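You operate a simulated robot arm through the tools that you are given. There is no shell and no other tool.

You are at the controls of a simulated robot arm. One attempt, no reset.

TASK
Zero the orange meter, then probe and dot the black rack's bolt.
Fine: zero it on the bright disc; green dot from 40 m up, red under that; probe and marker go back. A coat counts when it lies all over at full strength: go over it till it gets no stronger.
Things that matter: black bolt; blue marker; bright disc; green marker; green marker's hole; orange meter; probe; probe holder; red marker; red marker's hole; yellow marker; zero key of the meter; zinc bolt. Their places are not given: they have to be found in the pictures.

Only the result counts: the job must be done as asked and must still hold three seconds after the hand-in. Knocking over, shifting, dropping, spilling or breaking anything else fails it.

THE ROBOT
A 6-joint arm with a two-finger gripper, fixed in place. Base frame: the origin is at the foot of the arm, x ahead of it, y to its left, z up; the work surface is at about z = 0.86. Readings come in m, rad, newtons and seconds.
Its first joint turns from -2.897 to 2.897 rad. Payload 3.43 kg.
The tool frame sits at the grasp point between the pads (the TCP): z along the fingers, y along the line on which they close. The tips reach 0.02 m beyond it. The gripper opens to 0.19 m. The gripper's body begins 0.248 m behind the TCP.
Orientation is that of the tool frame in the base frame, as a unit quaternion [w, x, y, z]. With the fingers straight down and closing along the base's y, the tool's x points along the base's -x, its y along +y and its z along -z.

THE INTERFACE
- The arm moves only by the tool send_rows. Its argument "plan" is a list that holds one entry, the list of rows, each a list of 7 numbers: the shift along the base's x, y, z in m, then the turn, a rotation vector about the base's x, y, z in rad, then the gripper command, from -1 (shut) to 1 (fully open), values between in proportion. In form: [[[dx, dy, dz, rx, ry, rz, jaw], ...]]. A call has 1 to 20 rows; each row is the pose to reach, as a shift and turn from the pose commanded when the call began. A row lasts 0.2 s, in which the tool goes at most 0.05 m and 0.15 rad; a call with a longer step from one row to the next is refused whole, and so is a gripper value outside its range. A pose out of reach is approached as far as the arm can. The call stops where the force on the tool passes 40 N (or 10 N more than at its start, if that is more) or the arm is blocked; 0.2 s more then pass. The fingers move at their own pace (about 0.153 m/s each) and stop on an object; they squeeze with about 35 N. The grip force told is the motor's: it shows also when the fingers shut on nothing. Time passes only in rows, and 0.2 s behind the last, so rows that repeat a pose let the fingers close. It gives the time, the measured TCP pose, the force on the tool (base axes), the opening and the grip force at its end, in the units of the frame above (readings bear some noise), with the torque about the TCP (base axes, N m) and any sound that the robot's microphone picked up.
- Cameras (640 x 400 px; columns grow to the right, rows downward): "scene" is fixed at [0.051, -0.5012, 1.4891]; the picture's right is [0.04, -1.00, 0.00], its down [-0.62, -0.02, -0.78] and it looks along [0.78, 0.03, -0.63] (base axes); focal length 276 px, centre (320, 200). "wrist" rides on the gripper at [0.07, -0.008, -0.288] in the tool frame; the picture's right is [0.12, 0.99, 0.00], its down [-0.96, 0.12, -0.25] and it looks along [-0.24, 0.03, 0.97] (tool axes); focal length 261 px, centre (320, 200).
- camera(camera): a new picture of that camera. It takes no simulated time.
- move_column(by): slides the trunk up (or, below 0, down) by that many m; the arm rides with it, the base frame stays. It gives what a move gives, with no picture.
- locate(camera, pixels): there is no depth. For up to 12 entries [column, row, z] of the newest picture of that camera ("zoom" is the newest enlarged one), the place [x, y] in the base frame at which the ray of that pixel passes the height z, good to about 0.002 m. It takes no simulated time.
- enlarge(camera, box): a new picture of the part [left, top, right, bottom] of that camera's present view, enlarged. It takes no simulated time.
- finish_job(): hands the job in; it is judged then, once.

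Unless the task says otherwise, let go and move clear before handing in.

The tools are called after "Call:" by a JSON object that holds its "name" and its "arguments". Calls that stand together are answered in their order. send_rows: Moves the arm, as the interface text tells. Its arguments: {"type":"object","properties":{"plan":{"type":"array","items":{"type":"array","items":{"type":"array","items":{"type":"number"}}}}},"required":["plan"]} The other tools are called the same way: move_column (by) slides the trunk up or down; camera (camera) takes a picture; locate (camera, pixels) gives the place at which the rays of pixels pass given heights; enlarge (camera, box) takes an enlarged picture of a part of a camera's view; finish_job () hands the job in.

At the start:

```text
t: 0.0
tcp_pos: [0.6753, -0.2729, 1.2984]
orientation: [0.0, 0.0, 1.0, 0.0]
ft_force: [0.6, -0.7, 0.4]
moment: [0.04, -0.02, 0.01]
gripper_width: 0.1902
grip_force: 0.1
trunk travel left (down, up): [-0.3, 0.14]
```

scene: 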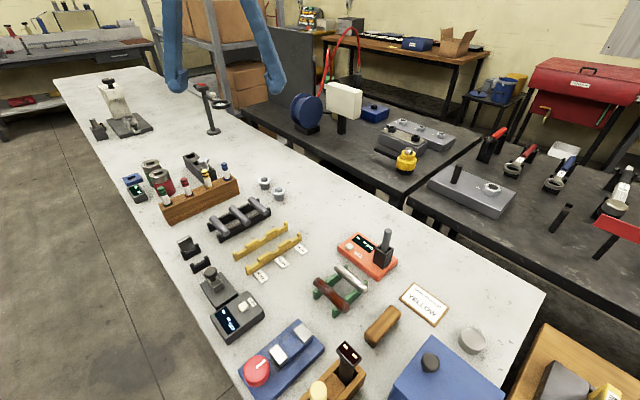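
wrist: 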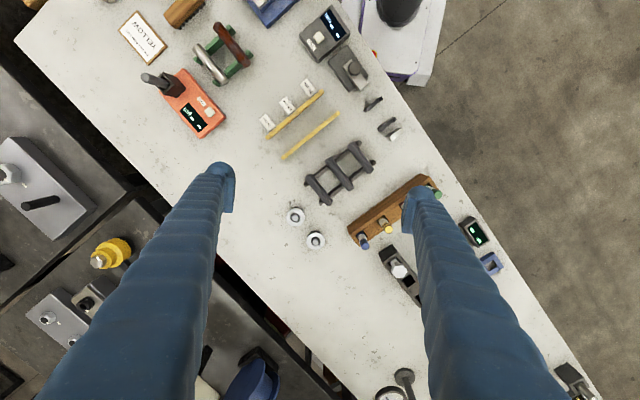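

The scene shows the orange meter near (370,255), a marker block near (200,195), a dark rack at (240,218) and racks at (268,250) and (340,290). I'll take enlarged views to identify everything.

Call:
{"name": "enlarge", "arguments": {"camera": "scene", "box": [300, 210, 460, 310]}}

Call:
{"name": "enlarge", "arguments": {"camera": "scene", "box": [110, 140, 290, 250]}}

Call:
{"name": "enlarge", "arguments": {"camera": "scene", "box": [170, 220, 330, 320]}}

Call:
{"name": "enlarge", "arguments": {"camera": "scene", "box": [220, 300, 380, 400]}}

Call:
{"name": "enlarge", "arguments": {"camera": "wrist", "box": [100, 0, 420, 200]}}

Call:
{"name": "enlarge", "arguments": {"camera": "wrist", "box": [260, 120, 520, 280]}}

```text
4.00 times, centred on (380, 260) of scene
```

zoom: 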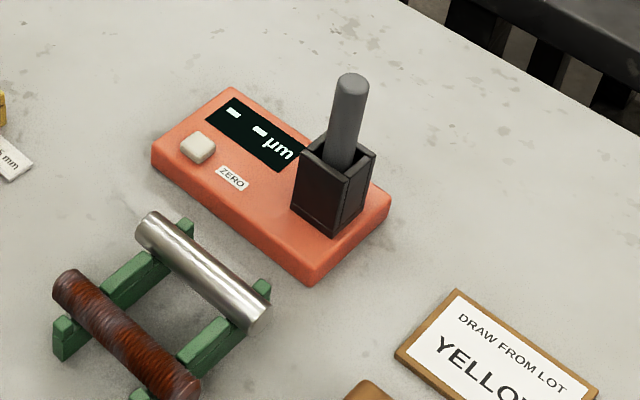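

```text
3.56 times, centred on (200, 195) of scene
```

zoom: 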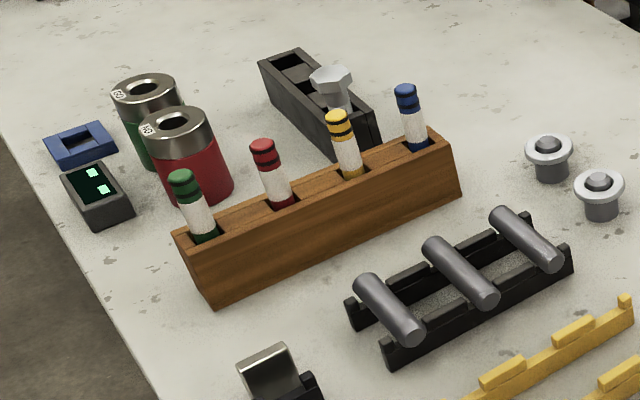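

```text
4.00 times, centred on (250, 270) of scene
```

zoom: 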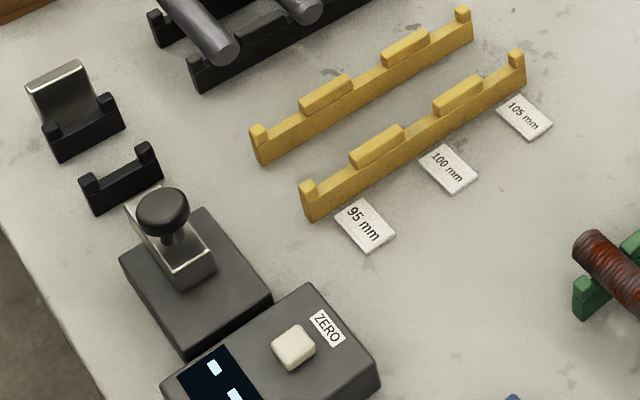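

```text
4.00 times, centred on (300, 350) of scene
```

zoom: 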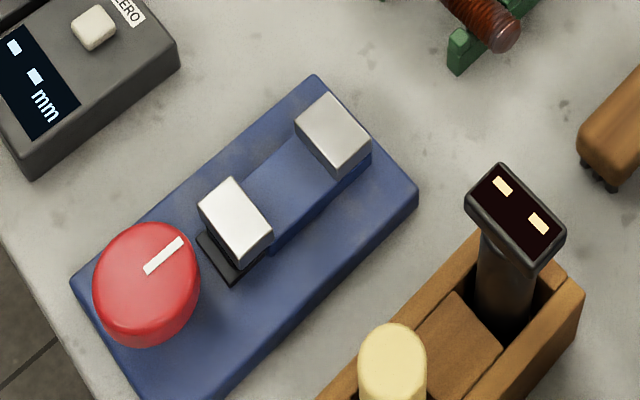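

```text
2.00 times, centred on (260, 100) of wrist
```

zoom: 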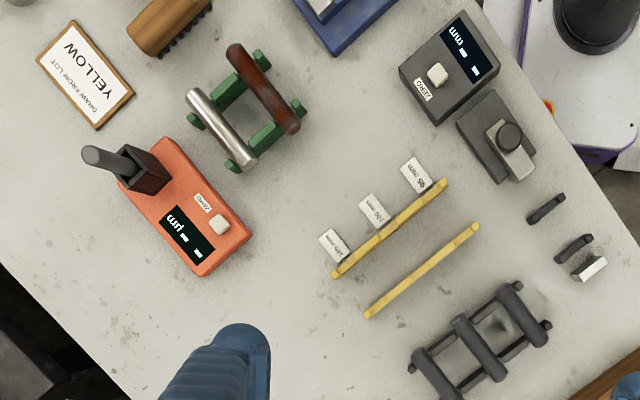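

```text
2.46 times, centred on (390, 200) of wrist
```

zoom: 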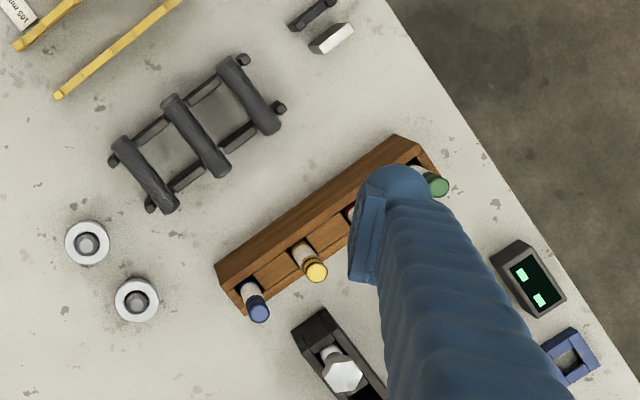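

I need closer views of the dark holder with a hex bolt (near 205,165), the two round pieces at (265,183) and (280,194), and the far end of the bench.

Call:
{"name": "enlarge", "arguments": {"camera": "scene", "box": [170, 140, 250, 190]}}

Call:
{"name": "enlarge", "arguments": {"camera": "scene", "box": [240, 165, 304, 205]}}

Call:
{"name": "enlarge", "arguments": {"camera": "scene", "box": [70, 60, 250, 172]}}

Call:
{"name": "enlarge", "arguments": {"camera": "scene", "box": [360, 260, 520, 400]}}

Call:
{"name": "enlarge", "arguments": {"camera": "scene", "box": [280, 80, 460, 192]}}

Call:
{"name": "enlarge", "arguments": {"camera": "scene", "box": [420, 120, 640, 258]}}

Call:
{"name": "enlarge", "arguments": {"camera": "wrist", "box": [360, 230, 440, 280]}}

Call:
{"name": "enlarge", "arguments": {"camera": "wrist", "box": [270, 200, 350, 250]}}

```text
8.00 times, centred on (210, 165) of scene
```

zoom: 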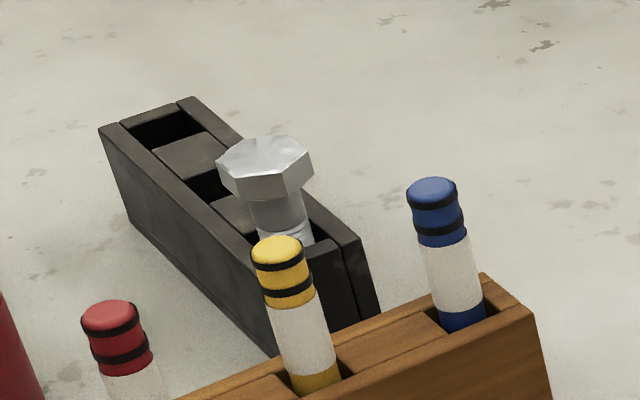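

```text
10.00 times, centred on (272, 185) of scene
```

zoom: 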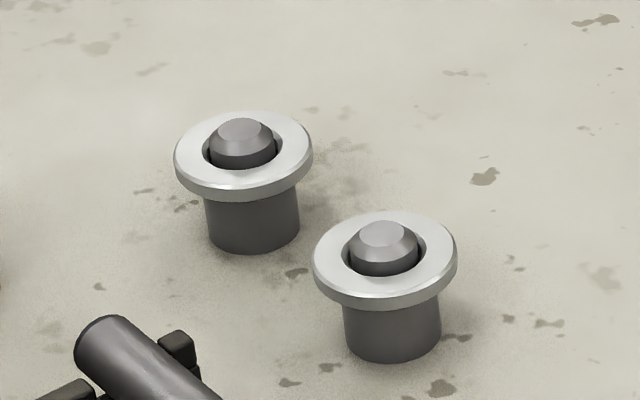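

```text
3.56 times, centred on (160, 116) of scene
```

zoom: 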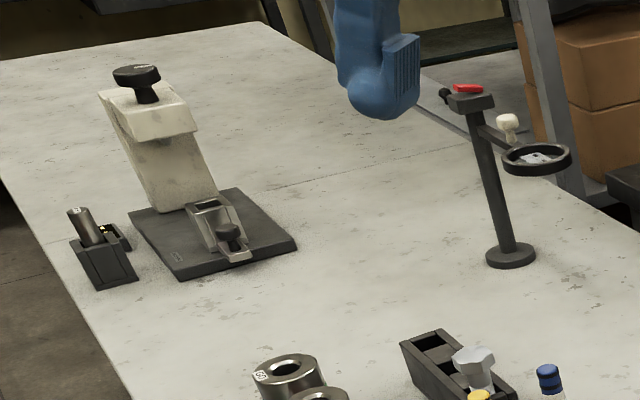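

```text
2.86 times, centred on (440, 330) of scene
```

zoom: 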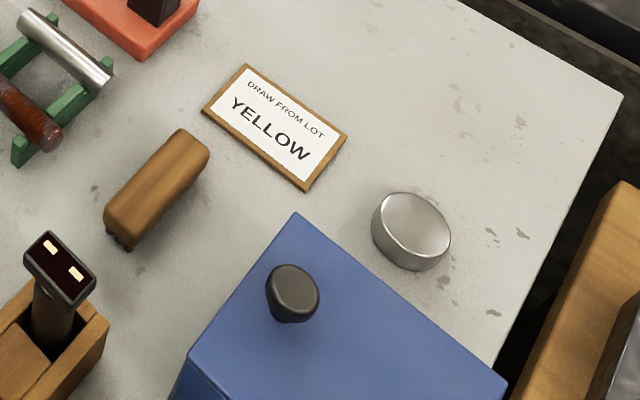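

```text
3.56 times, centred on (370, 136) of scene
```

zoom: 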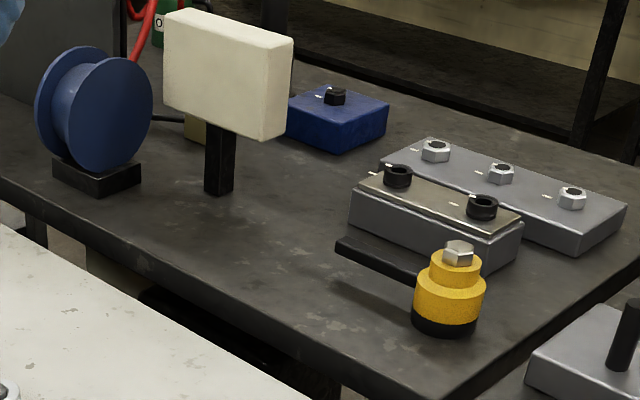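

```text
2.90 times, centred on (530, 189) of scene
```

zoom: 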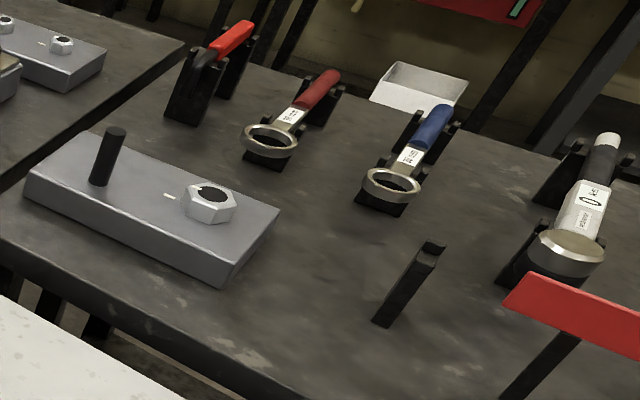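

```text
8.00 times, centred on (400, 255) of wrist
```

zoom: 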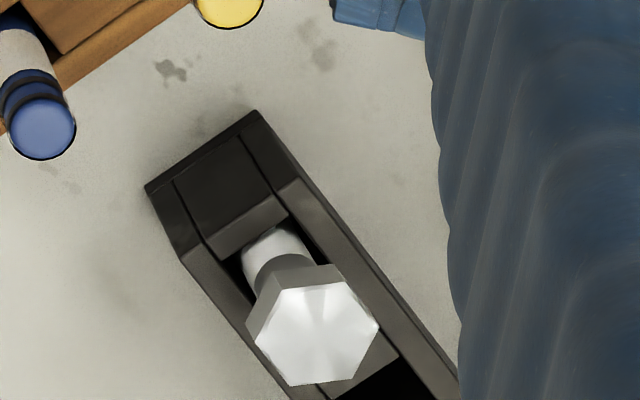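

```text
8.00 times, centred on (310, 225) of wrist
```

zoom: 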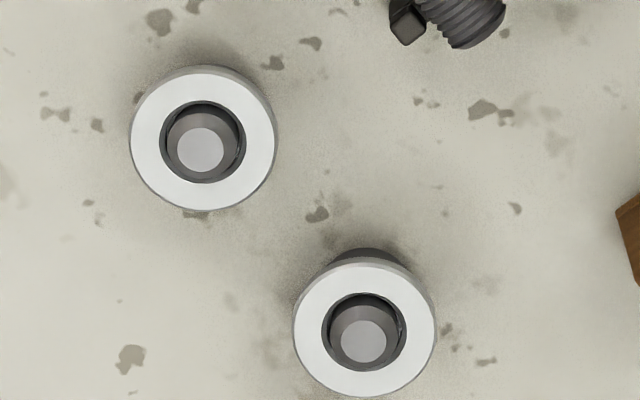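

The bright disc looks to be at scene (473,340); the bolt in the black holder is at (203,163). I'll locate these roughly and then survey the bench with the wrist camera for any other bolts or discs.

Call:
{"name": "locate", "arguments": {"camera": "scene", "pixels": [[349, 246.5, 0.9], [388, 230, 0.98], [383, 262, 0.9], [473, 337, 0.88], [203, 163, 0.94], [165, 190, 0.96], [184, 182, 0.96], [205, 172, 0.96], [224, 166, 0.96], [265, 183, 0.88], [240, 215, 0.89], [340, 290, 0.9]]}}

Call:
{"name": "locate", "arguments": {"camera": "wrist", "pixels": [[208, 112, 0.9], [148, 78, 0.98], [398, 268, 0.92], [388, 220, 0.9], [360, 240, 0.96], [385, 225, 0.96], [430, 193, 0.96], [296, 216, 0.88], [316, 240, 0.88]]}}

```text
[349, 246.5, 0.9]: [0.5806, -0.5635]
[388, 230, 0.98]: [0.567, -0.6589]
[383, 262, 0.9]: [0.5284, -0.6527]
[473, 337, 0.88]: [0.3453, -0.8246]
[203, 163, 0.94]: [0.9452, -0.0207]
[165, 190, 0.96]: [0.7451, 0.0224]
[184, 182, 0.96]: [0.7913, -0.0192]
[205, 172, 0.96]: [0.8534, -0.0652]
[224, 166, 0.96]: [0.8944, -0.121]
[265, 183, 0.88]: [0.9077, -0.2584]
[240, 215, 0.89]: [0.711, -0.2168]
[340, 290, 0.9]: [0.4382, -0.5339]
```

```text
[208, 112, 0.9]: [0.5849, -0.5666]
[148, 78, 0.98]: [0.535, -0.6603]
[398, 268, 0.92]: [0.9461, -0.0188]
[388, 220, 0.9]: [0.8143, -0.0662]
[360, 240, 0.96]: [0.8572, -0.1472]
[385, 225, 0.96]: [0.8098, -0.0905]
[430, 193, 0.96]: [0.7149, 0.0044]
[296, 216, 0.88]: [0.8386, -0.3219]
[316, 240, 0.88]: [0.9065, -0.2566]
```

I'll survey the left side of the bench by moving the arm at height.

Call:
{"name": "send_rows", "arguments": {"plan": [[[0.0, 0.05, 0.02, 0, 0, 0, 0], [0.0, 0.1, 0.02, 0, 0, 0, 0], [0.0, 0.15, 0.02, 0, 0, 0, 0], [0.0, 0.2, 0.02, 0, 0, 0, 0], [0.0, 0.25, 0.02, 0, 0, 0, 0], [0.0, 0.3, 0.02, 0, 0, 0, 0], [0.0, 0.35, 0.02, 0, 0, 0, 0], [0.0, 0.4, 0.02, 0, 0, 0, 0], [0.0, 0.45, 0.02, 0, 0, 0, 0], [0.0, 0.5, 0.02, 0, 0, 0, 0]]]}}

Call:
{"name": "camera", "arguments": {"camera": "wrist"}}

Call:
{"name": "camera", "arguments": {"camera": "scene"}}

```text
refused: row 1 steps farther than a row can; nothing moved
```

```text
taken
```

wrist: 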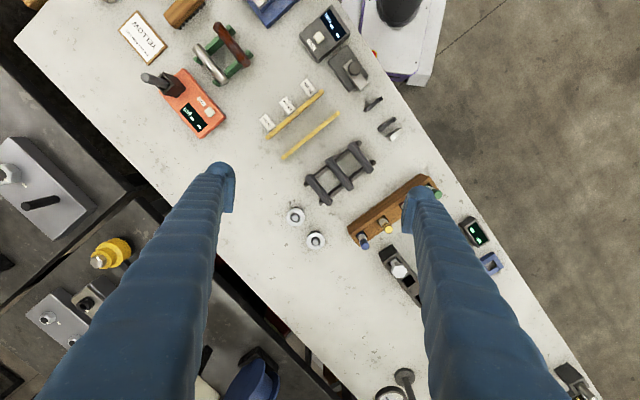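

```text
taken
```

scene: 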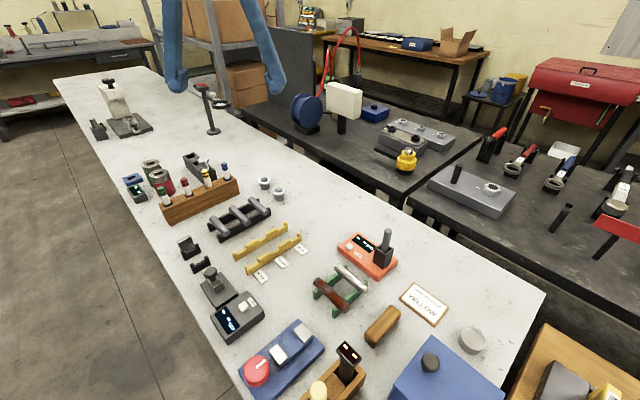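

The step limit was exceeded; I'll use 0.045 m steps and first go toward the right-near end (disc area) to view it.

Call:
{"name": "send_rows", "arguments": {"plan": [[[-0.015, -0.04, 0.01, 0, 0, 0, 0], [-0.03, -0.08, 0.02, 0, 0, 0, 0], [-0.045, -0.12, 0.03, 0, 0, 0, 0], [-0.06, -0.16, 0.03, 0, 0, 0, 0], [-0.075, -0.2, 0.03, 0, 0, 0, 0], [-0.09, -0.24, 0.03, 0, 0, 0, 0], [-0.105, -0.28, 0.03, 0, 0, 0, 0], [-0.12, -0.32, 0.03, 0, 0, 0, 0], [-0.135, -0.36, 0.03, 0, 0, 0, 0], [-0.15, -0.4, 0.03, 0, 0, 0, 0]]]}}

Call:
{"name": "camera", "arguments": {"camera": "wrist"}}

Call:
{"name": "camera", "arguments": {"camera": "scene"}}

```text
t: 2.2
tcp_pos: [0.5251, -0.6732, 1.3273]
orientation: [0.0, 0.0, 1.0, 0.0]
ft_force: [-0.1, -0.6, -0.9]
moment: [0.08, -0.06, -0.02]
gripper_width: 0.0949
grip_force: 0.0
trunk travel left (down, up): [-0.3, 0.14]
```

```text
taken
```

wrist: 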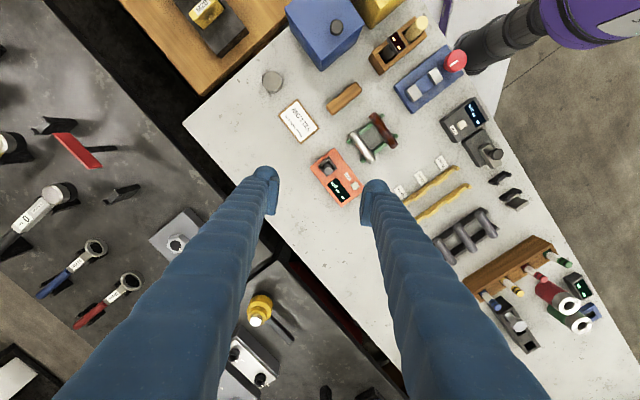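

```text
taken
```

scene: 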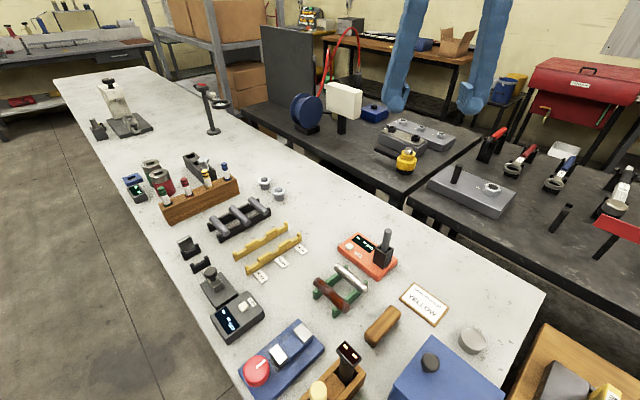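

Call:
{"name": "enlarge", "arguments": {"camera": "wrist", "box": [160, 0, 480, 200]}}

Call:
{"name": "enlarge", "arguments": {"camera": "wrist", "box": [320, 80, 480, 180]}}

Call:
{"name": "enlarge", "arguments": {"camera": "wrist", "box": [420, 160, 620, 360]}}

Call:
{"name": "enlarge", "arguments": {"camera": "scene", "box": [300, 250, 400, 330]}}

Call:
{"name": "enlarge", "arguments": {"camera": "scene", "box": [480, 320, 640, 400]}}

```text
2.00 times, centred on (320, 100) of wrist
```

zoom: 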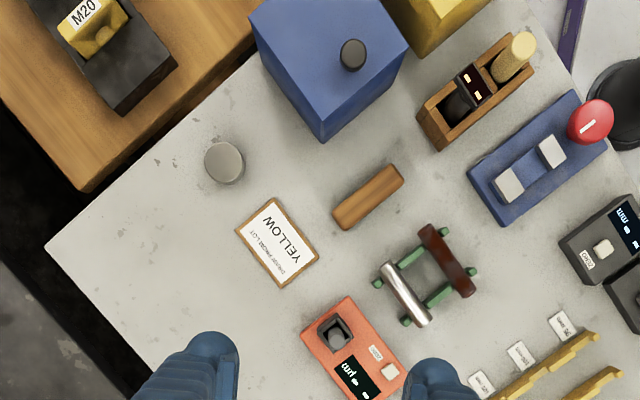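

```text
4.00 times, centred on (400, 130) of wrist
```

zoom: 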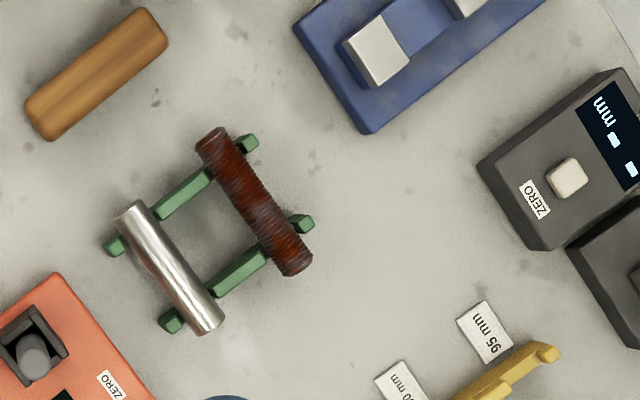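

```text
2.00 times, centred on (520, 260) of wrist
```

zoom: 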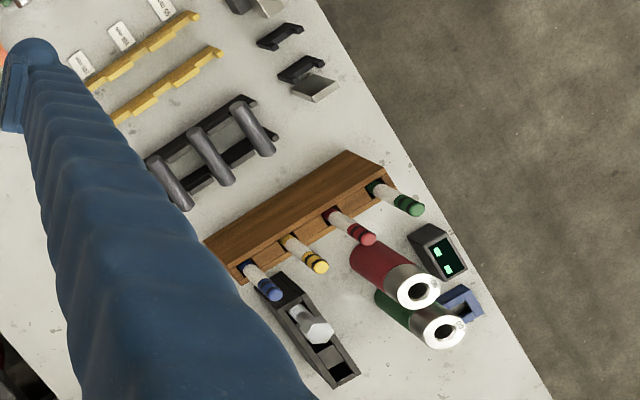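

```text
5.00 times, centred on (350, 290) of scene
```

zoom: 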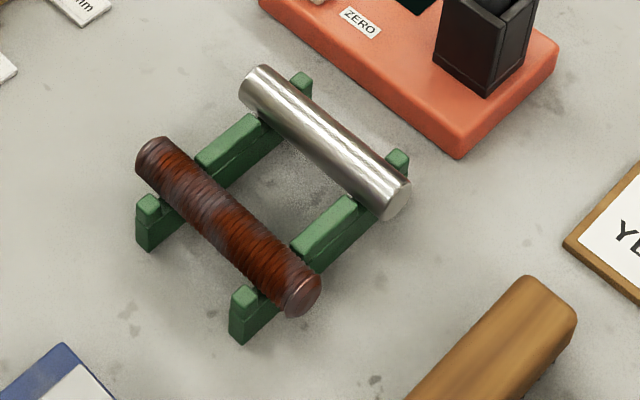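

```text
4.00 times, centred on (560, 360) of scene
```

zoom: 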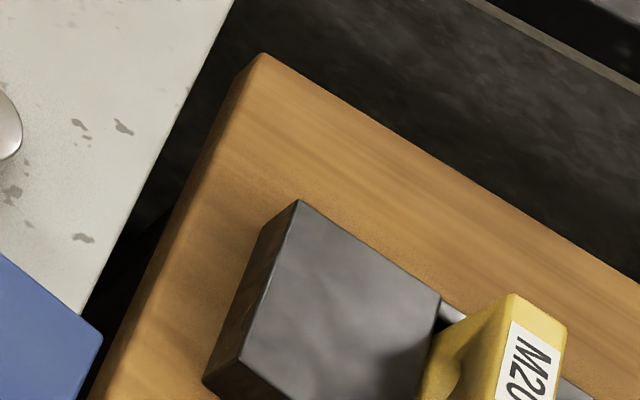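

The wrist view shows a green rack with a rusty and a shiny rod, a disc at wrist (272,82), and a blue box; I still need closer views of the bolt in the black holder and the three-rod rack. I'll move over the far-left part.

Call:
{"name": "send_rows", "arguments": {"plan": [[[0.02, 0.04, 0, 0, 0, 0, 0], [0.04, 0.08, 0, 0, 0, 0, 0], [0.06, 0.12, 0, 0, 0, 0, 0], [0.08, 0.16, 0, 0, 0, 0, 0], [0.1, 0.2, 0, 0, 0, 0, 0], [0.12, 0.24, 0, 0, 0, 0, 0], [0.14, 0.28, 0, 0, 0, 0, 0], [0.16, 0.32, 0, 0, 0, 0, 0], [0.18, 0.36, 0, 0, 0, 0, 0], [0.2, 0.4, 0, 0, 0, 0, 0], [0.22, 0.44, 0, 0, 0, 0, 0], [0.24, 0.48, 0, 0, 0, 0, 0], [0.26, 0.52, 0, 0, 0, 0, 0], [0.28, 0.56, 0, 0, 0, 0, 0], [0.3, 0.6, 0, 0, 0, 0, 0], [0.32, 0.64, 0, 0, 0, 0, 0]]]}}

Call:
{"name": "camera", "arguments": {"camera": "wrist"}}

Call:
{"name": "enlarge", "arguments": {"camera": "wrist", "box": [160, 0, 480, 200]}}

```text
t: 5.6
tcp_pos: [0.8483, -0.0305, 1.3255]
orientation: [-0.002, 0.0, 1.0, 0.0]
ft_force: [0.1, 0.0, -0.1]
moment: [-0.06, 0.1, 0.02]
gripper_width: 0.0951
grip_force: 0.0
trunk travel left (down, up): [-0.3, 0.14]
```

```text
taken
```

wrist: 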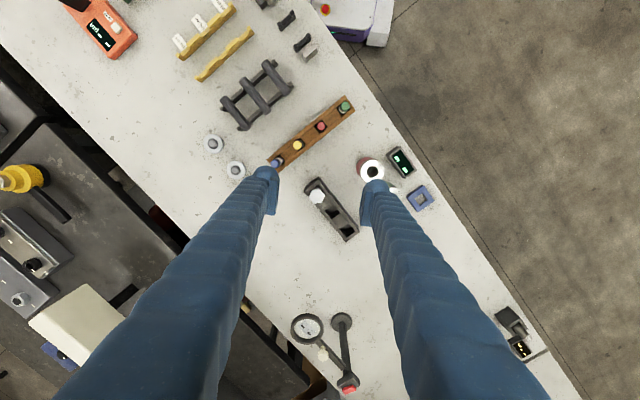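

```text
2.00 times, centred on (320, 100) of wrist
```

zoom: 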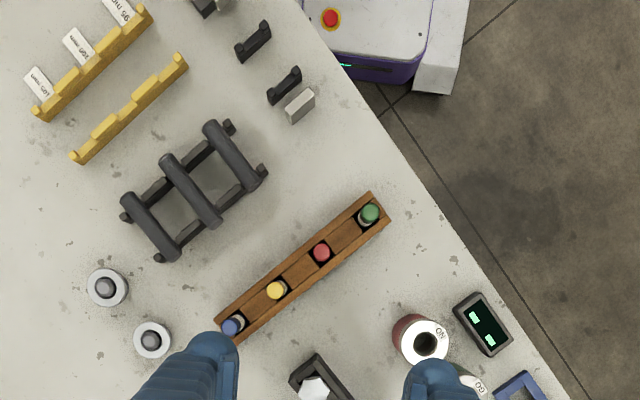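

Call:
{"name": "enlarge", "arguments": {"camera": "wrist", "box": [280, 160, 440, 260]}}

Call:
{"name": "enlarge", "arguments": {"camera": "wrist", "box": [200, 50, 300, 130]}}

Call:
{"name": "enlarge", "arguments": {"camera": "wrist", "box": [260, 300, 420, 400]}}

Call:
{"name": "enlarge", "arguments": {"camera": "wrist", "box": [480, 280, 580, 380]}}

Call:
{"name": "enlarge", "arguments": {"camera": "wrist", "box": [340, 130, 450, 220]}}

```text
4.00 times, centred on (360, 210) of wrist
```

zoom: 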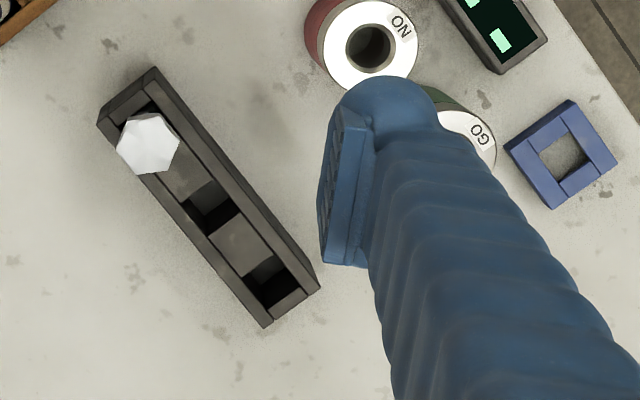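

```text
5.00 times, centred on (250, 90) of wrist
```

zoom: 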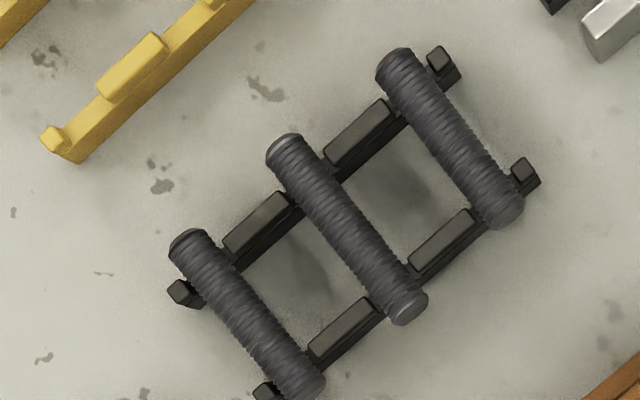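

```text
4.00 times, centred on (340, 350) of wrist
```

zoom: 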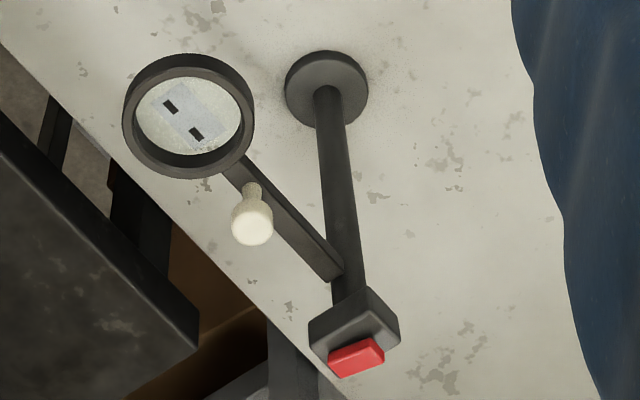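

```text
4.00 times, centred on (530, 330) of wrist
```

zoom: 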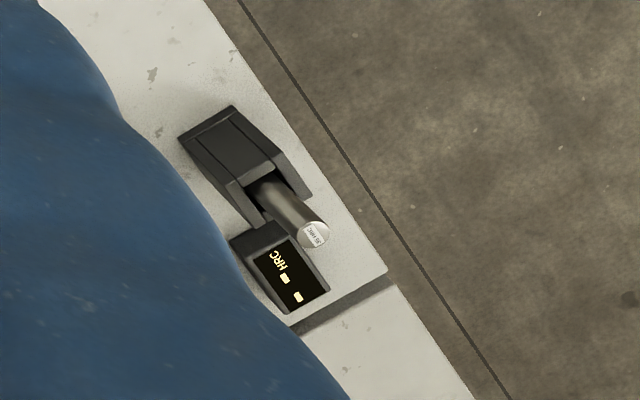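

```text
4.44 times, centred on (395, 175) of wrist
```

zoom: 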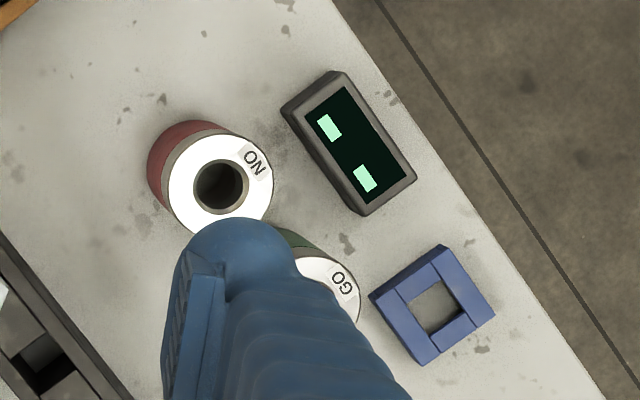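

The 3-slot black holder carries one hex-headed bolt; I should check all other places (far benches, near tray) for another bolt rack before deciding.

Call:
{"name": "enlarge", "arguments": {"camera": "scene", "box": [0, 0, 160, 120]}}

Call:
{"name": "enlarge", "arguments": {"camera": "scene", "box": [280, 0, 480, 120]}}

Call:
{"name": "enlarge", "arguments": {"camera": "scene", "box": [440, 40, 640, 160]}}

Call:
{"name": "enlarge", "arguments": {"camera": "scene", "box": [240, 320, 400, 400]}}

Call:
{"name": "enlarge", "arguments": {"camera": "scene", "box": [195, 190, 285, 245]}}

Call:
{"name": "enlarge", "arguments": {"camera": "scene", "box": [80, 70, 160, 145]}}

```text
3.33 times, centred on (80, 60) of scene
```

zoom: 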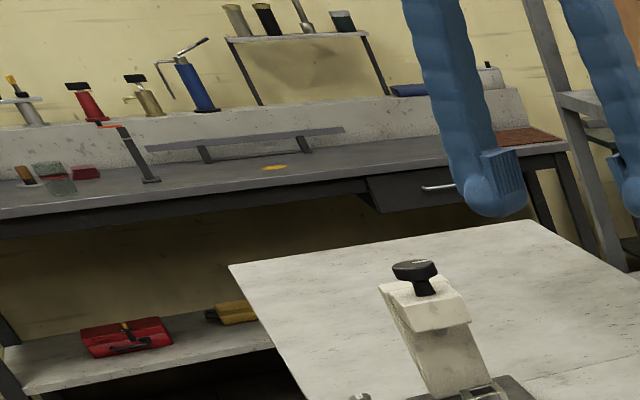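

```text
3.20 times, centred on (380, 60) of scene
```

zoom: 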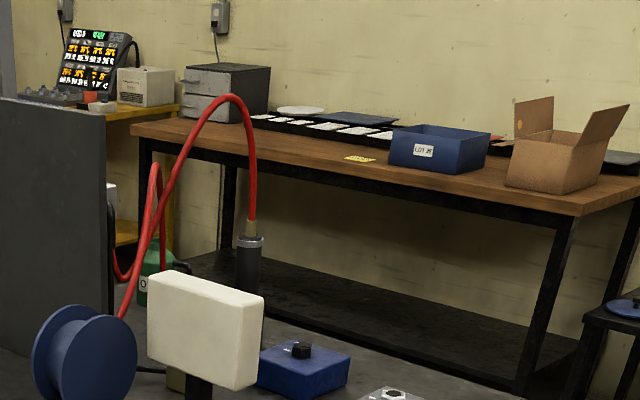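

```text
3.20 times, centred on (540, 100) of scene
```

zoom: 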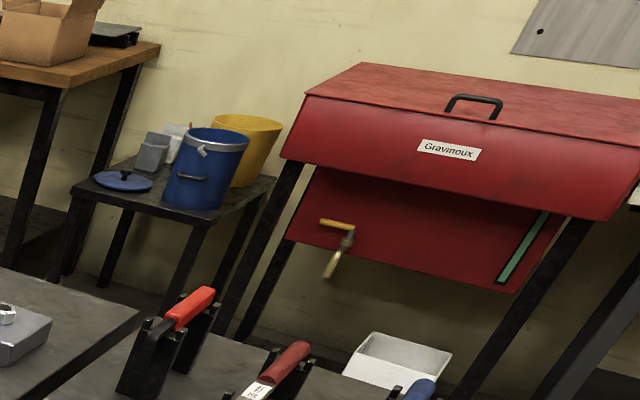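

```text
4.00 times, centred on (320, 360) of scene
```

zoom: 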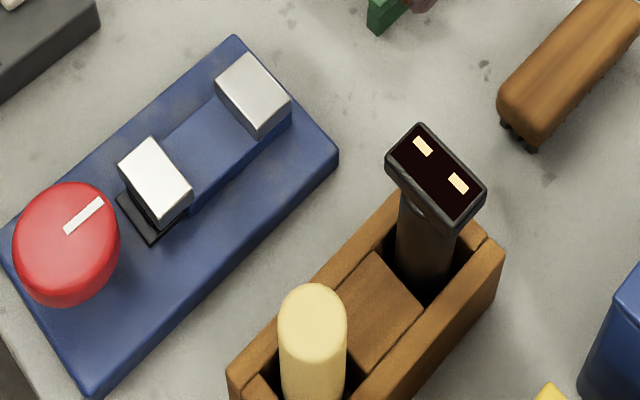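

```text
7.11 times, centred on (240, 218) of scene
```

zoom: 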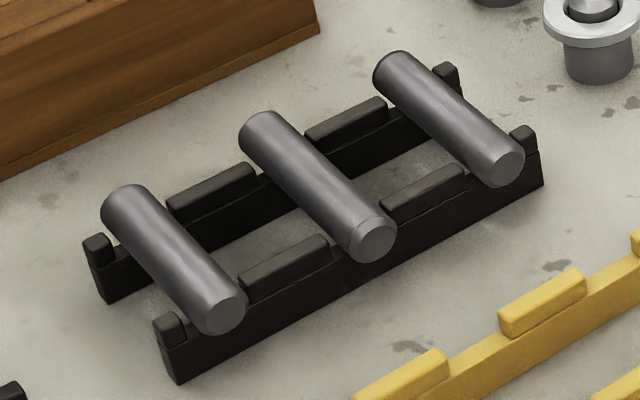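

```text
5.33 times, centred on (120, 108) of scene
```

zoom: 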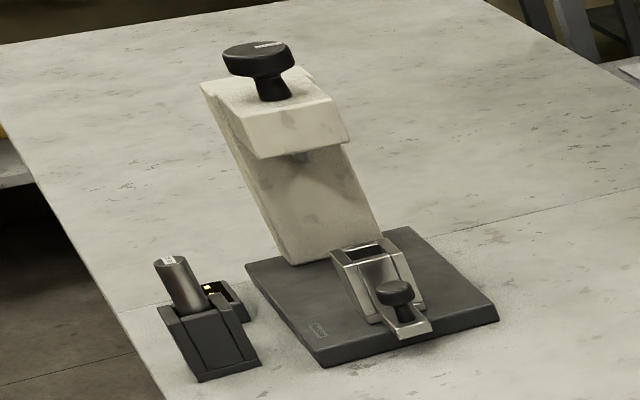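

I see the three-rod black rack at wrist (257,93) and the single hex bolt in a 3-slot black holder at (318,196). I'll descend for closer views of both.

Call:
{"name": "send_rows", "arguments": {"plan": [[[0.0, -0.03, -0.03, 0, 0, 0, 0], [0.0, -0.06, -0.06, 0, 0, 0, 0], [0.0, -0.09, -0.09, 0, 0, 0, 0], [0.0, -0.12, -0.12, 0, 0, 0, 0], [0.0, -0.13, -0.16, 0, 0, 0, 0], [0.0, -0.13, -0.2, 0, 0, 0, 0], [0.0, -0.13, -0.24, 0, 0, 0, 0]]]}}

Call:
{"name": "camera", "arguments": {"camera": "wrist"}}

Call:
{"name": "enlarge", "arguments": {"camera": "wrist", "box": [100, 0, 420, 200]}}

```text
t: 7.2
tcp_pos: [0.8445, -0.1635, 1.0853]
orientation: [0.0, 0.0, 1.0, 0.0]
ft_force: [-0.3, -0.3, 0.6]
moment: [0.0, 0.08, 0.01]
gripper_width: 0.095
grip_force: 0.1
trunk travel left (down, up): [-0.3, 0.14]
```

```text
taken
```

wrist: 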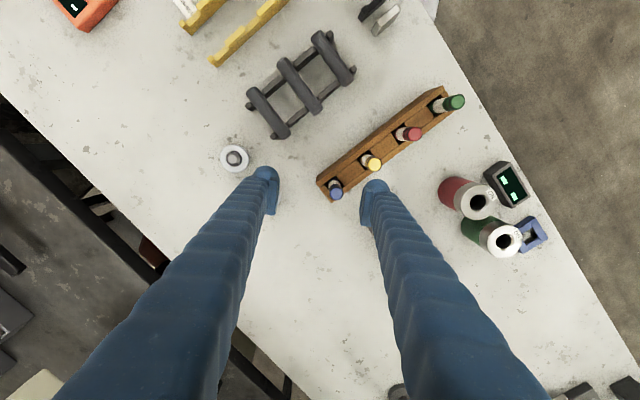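

```text
2.00 times, centred on (260, 100) of wrist
```

zoom: 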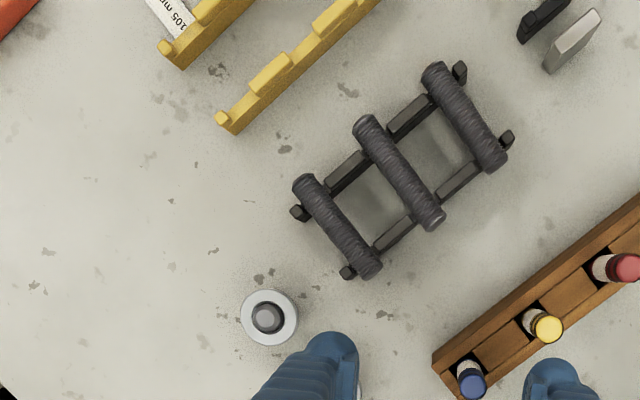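

Call:
{"name": "enlarge", "arguments": {"camera": "wrist", "box": [240, 25, 360, 145]}}

Call:
{"name": "enlarge", "arguments": {"camera": "wrist", "box": [200, 130, 280, 180]}}

Call:
{"name": "enlarge", "arguments": {"camera": "wrist", "box": [430, 150, 570, 270]}}

Call:
{"name": "enlarge", "arguments": {"camera": "wrist", "box": [310, 80, 470, 210]}}

```text
3.33 times, centred on (300, 85) of wrist
```

zoom: 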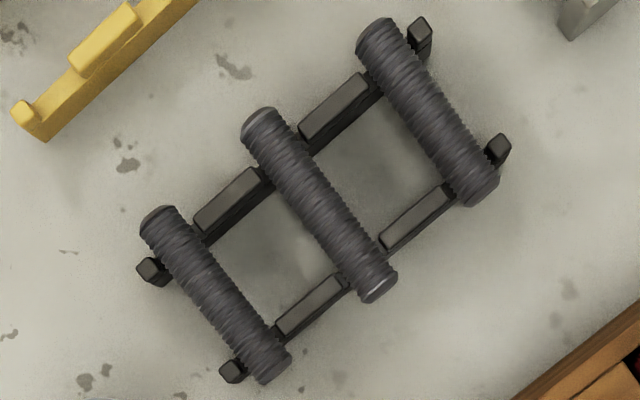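

```text
8.00 times, centred on (240, 155) of wrist
```

zoom: 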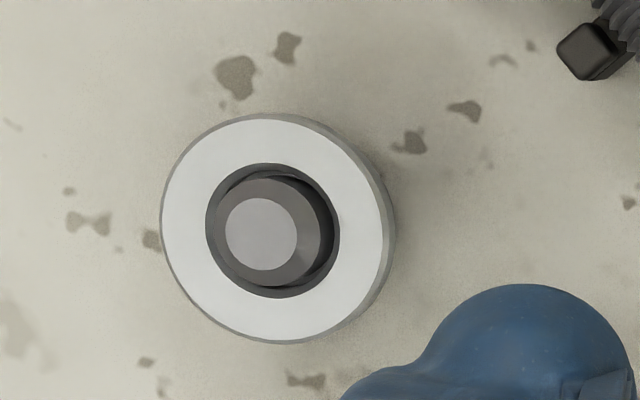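

```text
3.33 times, centred on (500, 210) of wrist
```

zoom: 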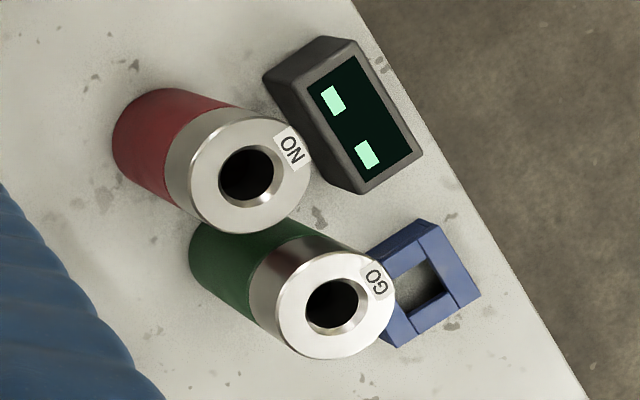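

```text
3.08 times, centred on (390, 145) of wrist
```

zoom: 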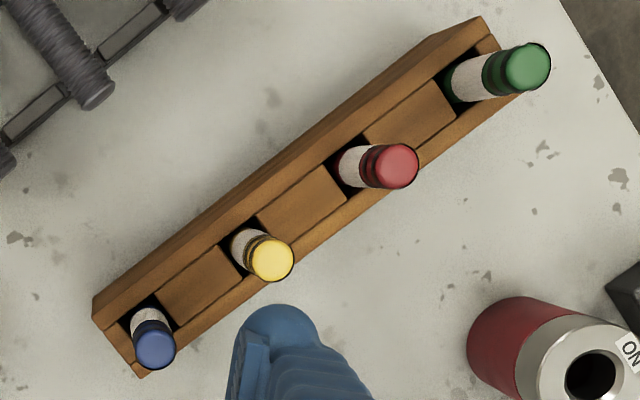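

Before deciding I want to see the near-right corner (blue/yellow boxes) in full, since another bolt could stand there. Moving back up and over.

Call:
{"name": "send_rows", "arguments": {"plan": [[[-0.02, -0.02, 0.04, 0, 0, 0, 0], [-0.04, -0.04, 0.08, 0, 0, 0, 0], [-0.06, -0.06, 0.12, 0, 0, 0, 0], [-0.08, -0.1, 0.14, 0, 0, 0, 0], [-0.1, -0.14, 0.16, 0, 0, 0, 0], [-0.12, -0.18, 0.18, 0, 0, 0, 0], [-0.14, -0.22, 0.2, 0, 0, 0, 0], [-0.16, -0.26, 0.2, 0, 0, 0, 0], [-0.18, -0.3, 0.2, 0, 0, 0, 0], [-0.2, -0.34, 0.2, 0, 0, 0, 0], [-0.22, -0.38, 0.2, 0, 0, 0, 0], [-0.25, -0.41, 0.2, 0, 0, 0, 0], [-0.28, -0.44, 0.2, 0, 0, 0, 0], [-0.31, -0.47, 0.2, 0, 0, 0, 0], [-0.34, -0.5, 0.2, 0, 0, 0, 0], [-0.37, -0.53, 0.2, 0, 0, 0, 0], [-0.4, -0.56, 0.2, 0, 0, 0, 0], [-0.43, -0.59, 0.2, 0, 0, 0, 0]]]}}

Call:
{"name": "camera", "arguments": {"camera": "wrist"}}

Call:
{"name": "enlarge", "arguments": {"camera": "wrist", "box": [160, 0, 480, 200]}}

Call:
{"name": "camera", "arguments": {"camera": "scene"}}

```text
t: 11.0
tcp_pos: [0.4128, -0.7556, 1.2904]
orientation: [0.0, 0.0, 1.0, 0.0]
ft_force: [-0.7, 0.3, 0.0]
moment: [0.1, -0.1, 0.03]
gripper_width: 0.0949
grip_force: 0.0
trunk travel left (down, up): [-0.3, 0.14]
```

```text
taken
```

wrist: 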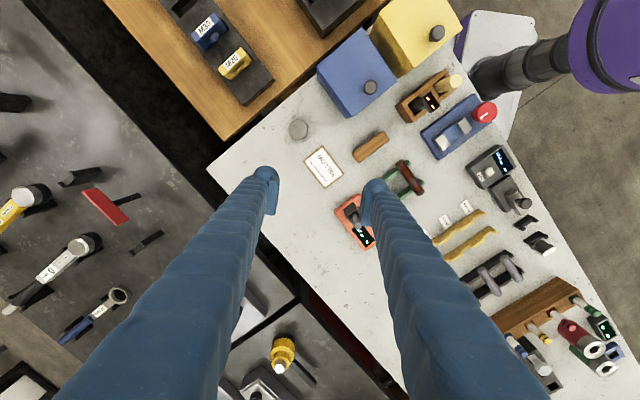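

```text
2.00 times, centred on (320, 100) of wrist
```

zoom: 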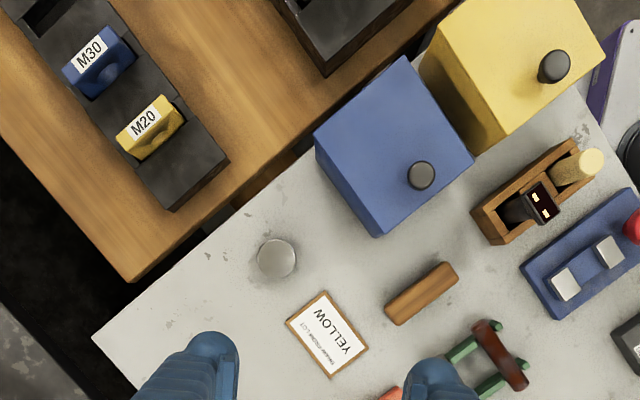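

```text
taken
```

scene: 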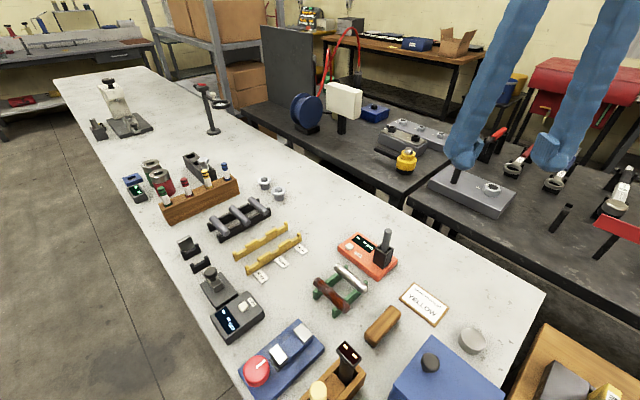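

No further bolt stands there: only the blue/yellow boxes, tray and disc at zoom (276,258). The single-bolt black holder is the best match; I'll now study the meter and probe up close.

Call:
{"name": "send_rows", "arguments": {"plan": [[[0.03, 0.01, -0.03, 0, 0, 0, 0], [0.06, 0.02, -0.06, 0, 0, 0, 0], [0.09, 0.03, -0.09, 0, 0, 0, 0], [0.12, 0.04, -0.12, 0, 0, 0, 0], [0.15, 0.06, -0.15, 0, 0, 0, 0], [0.18, 0.08, -0.16, 0, 0, 0, 0], [0.21, 0.1, -0.16, 0, 0, 0, 0], [0.24, 0.12, -0.16, 0, 0, 0, 0], [0.27, 0.14, -0.16, 0, 0, 0, 0]]]}}

Call:
{"name": "camera", "arguments": {"camera": "wrist"}}

Call:
{"name": "enlarge", "arguments": {"camera": "wrist", "box": [200, 20, 440, 170]}}

```text
t: 13.0
tcp_pos: [0.6862, -0.613, 1.1275]
orientation: [-0.001, -0.001, 1.0, 0.0]
ft_force: [0.4, 0.3, 0.7]
moment: [-0.04, 0.12, -0.02]
gripper_width: 0.0951
grip_force: 0.0
trunk travel left (down, up): [-0.3, 0.14]
```

```text
taken
```

wrist: 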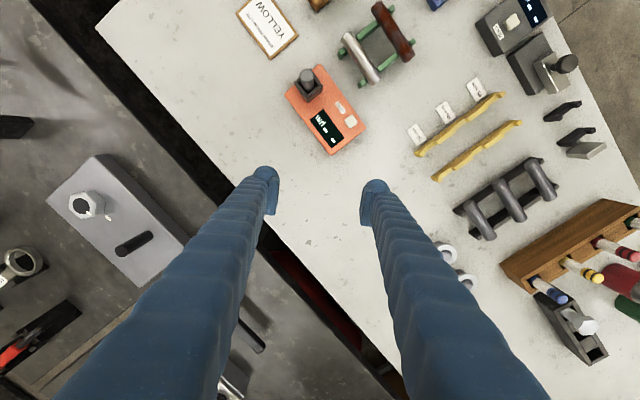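

```text
2.67 times, centred on (320, 95) of wrist
```

zoom: 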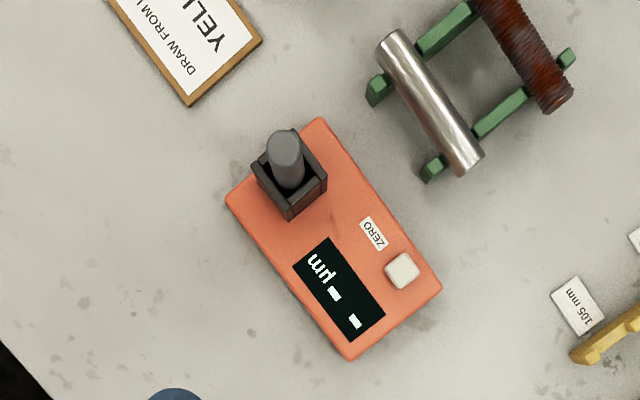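

Call:
{"name": "locate", "arguments": {"camera": "zoom", "pixels": [[285, 148, 0.98], [285, 148, 1.0], [291, 185, 0.93], [402, 268, 0.9], [320, 118, 0.89], [227, 197, 0.89], [349, 359, 0.89], [441, 286, 0.89], [255, 175, 0.94], [290, 207, 0.94], [326, 178, 0.94], [290, 150, 0.94]]}}

Call:
{"name": "enlarge", "arguments": {"camera": "scene", "box": [330, 220, 410, 290]}}

```text
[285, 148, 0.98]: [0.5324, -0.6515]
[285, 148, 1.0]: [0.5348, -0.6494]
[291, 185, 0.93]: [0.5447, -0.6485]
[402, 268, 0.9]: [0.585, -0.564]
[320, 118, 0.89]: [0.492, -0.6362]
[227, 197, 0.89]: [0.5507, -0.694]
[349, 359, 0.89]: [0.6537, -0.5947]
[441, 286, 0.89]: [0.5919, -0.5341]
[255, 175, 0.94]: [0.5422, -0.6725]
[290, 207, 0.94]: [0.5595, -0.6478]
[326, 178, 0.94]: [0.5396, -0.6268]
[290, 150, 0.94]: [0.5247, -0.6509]
```

```text
5.71 times, centred on (370, 255) of scene
```

zoom: 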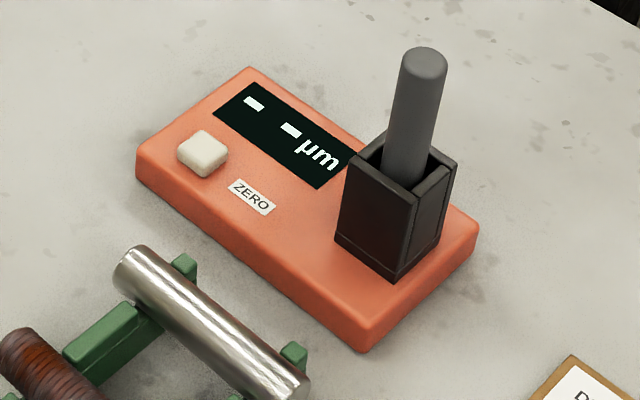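

Call:
{"name": "locate", "arguments": {"camera": "zoom", "pixels": [[425, 60, 1.01], [350, 157, 0.94], [415, 197, 0.94], [457, 166, 0.94], [384, 128, 0.94], [395, 280, 0.885], [203, 148, 0.896], [137, 148, 0.885], [478, 228, 0.885], [365, 325, 0.885], [250, 70, 0.885], [405, 182, 0.94]]}}

Call:
{"name": "enlarge", "arguments": {"camera": "wrist", "box": [270, 60, 370, 160]}}

```text
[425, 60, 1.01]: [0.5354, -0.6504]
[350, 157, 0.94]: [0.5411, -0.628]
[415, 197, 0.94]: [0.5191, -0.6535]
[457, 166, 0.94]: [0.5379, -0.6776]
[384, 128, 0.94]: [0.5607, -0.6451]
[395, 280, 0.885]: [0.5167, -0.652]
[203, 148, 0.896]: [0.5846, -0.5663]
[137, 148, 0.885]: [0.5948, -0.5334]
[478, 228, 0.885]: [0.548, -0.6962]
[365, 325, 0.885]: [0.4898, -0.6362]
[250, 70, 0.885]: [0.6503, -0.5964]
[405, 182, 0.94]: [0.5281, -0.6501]
```

```text
4.00 times, centred on (320, 110) of wrist
```

zoom: 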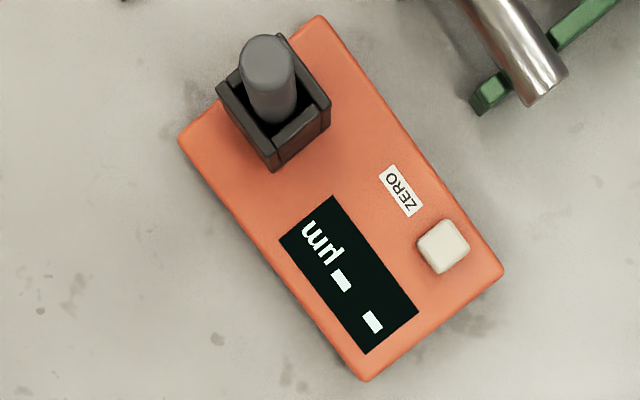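

The stereo match puts the probe's top at about (0.536,-0.650,1.01), the holder rim at z≈0.94 centred (0.540,-0.650), and the zero key at (0.585,-0.565,0.896). I'll move above the probe and descend around it, gripper still open.

Call:
{"name": "send_rows", "arguments": {"plan": [[[-0.04, -0.01, 0, 0, 0, 0, 0], [-0.08, -0.02, 0, 0, 0, 0, 0], [-0.12, -0.03, 0, 0, 0, 0, 0], [-0.1473, -0.0371, 0, 0, 0, 0, 0], [-0.1473, -0.0371, 0, 0, 0, 0, 0]]]}}

Call:
{"name": "camera", "arguments": {"camera": "wrist"}}

Call:
{"name": "camera", "arguments": {"camera": "scene"}}

```text
t: 14.2
tcp_pos: [0.5376, -0.6501, 1.1275]
orientation: [0.0, 0.0, 1.0, 0.0]
ft_force: [0.3, 0.0, -0.1]
moment: [-0.01, 0.0, -0.03]
gripper_width: 0.0951
grip_force: 0.0
trunk travel left (down, up): [-0.3, 0.14]
```

```text
taken
```

wrist: 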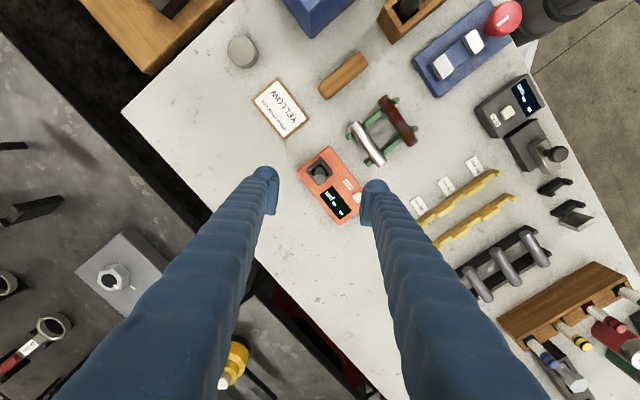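

```text
taken
```

scene: 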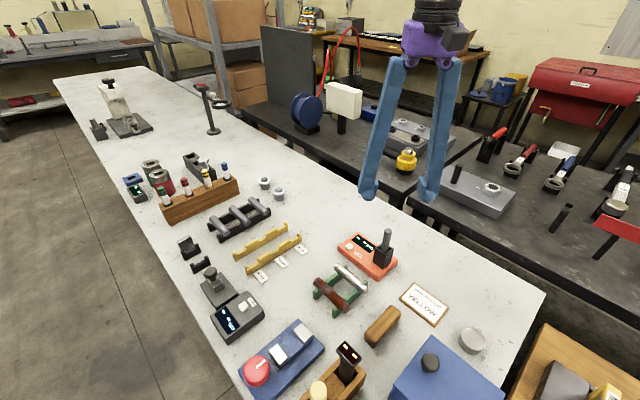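

The probe is straight below the open fingers in the scene view. Descending and closing on it.

Call:
{"name": "send_rows", "arguments": {"plan": [[[0, 0, -0.04, 0, 0, 0, -0.3], [0, 0, -0.08, 0, 0, 0, -0.3], [0, 0, -0.12, 0, 0, 0, -0.3], [0, 0, -0.14, 0, 0, 0, -0.3], [0, 0, -0.15, 0, 0, 0, -0.3], [0, 0, -0.15, 0, 0, 0, -0.3]]]}}

Call:
{"name": "camera", "arguments": {"camera": "wrist"}}

Call:
{"name": "enlarge", "arguments": {"camera": "scene", "box": [340, 200, 440, 280]}}

```text
t: 15.6
tcp_pos: [0.5392, -0.6505, 0.9774]
orientation: [0.001, 0.0, 1.0, 0.0]
ft_force: [0.4, -0.4, -0.5]
moment: [-0.03, -0.02, 0.02]
gripper_width: 0.0663
grip_force: 0.1
trunk travel left (down, up): [-0.3, 0.14]
```

```text
taken
```

wrist: 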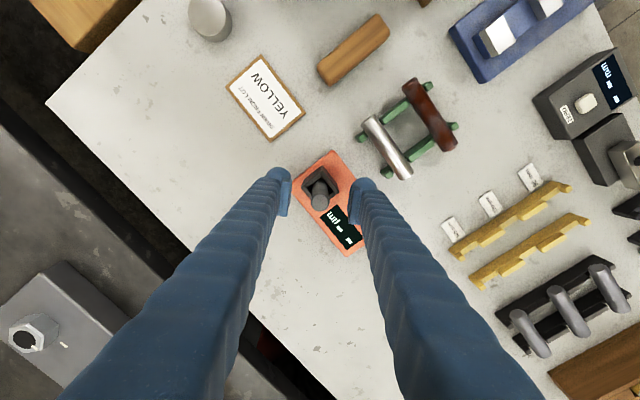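

```text
5.00 times, centred on (390, 240) of scene
```

zoom: 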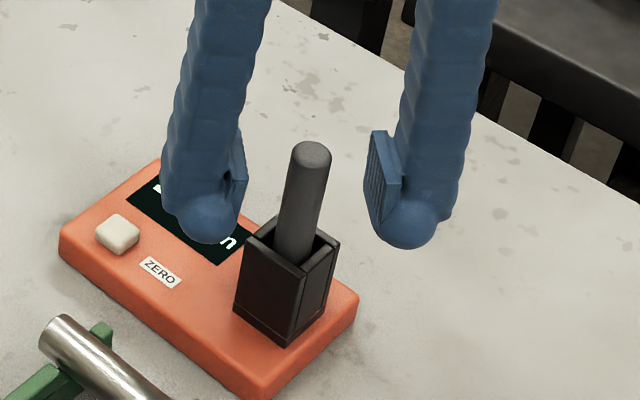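

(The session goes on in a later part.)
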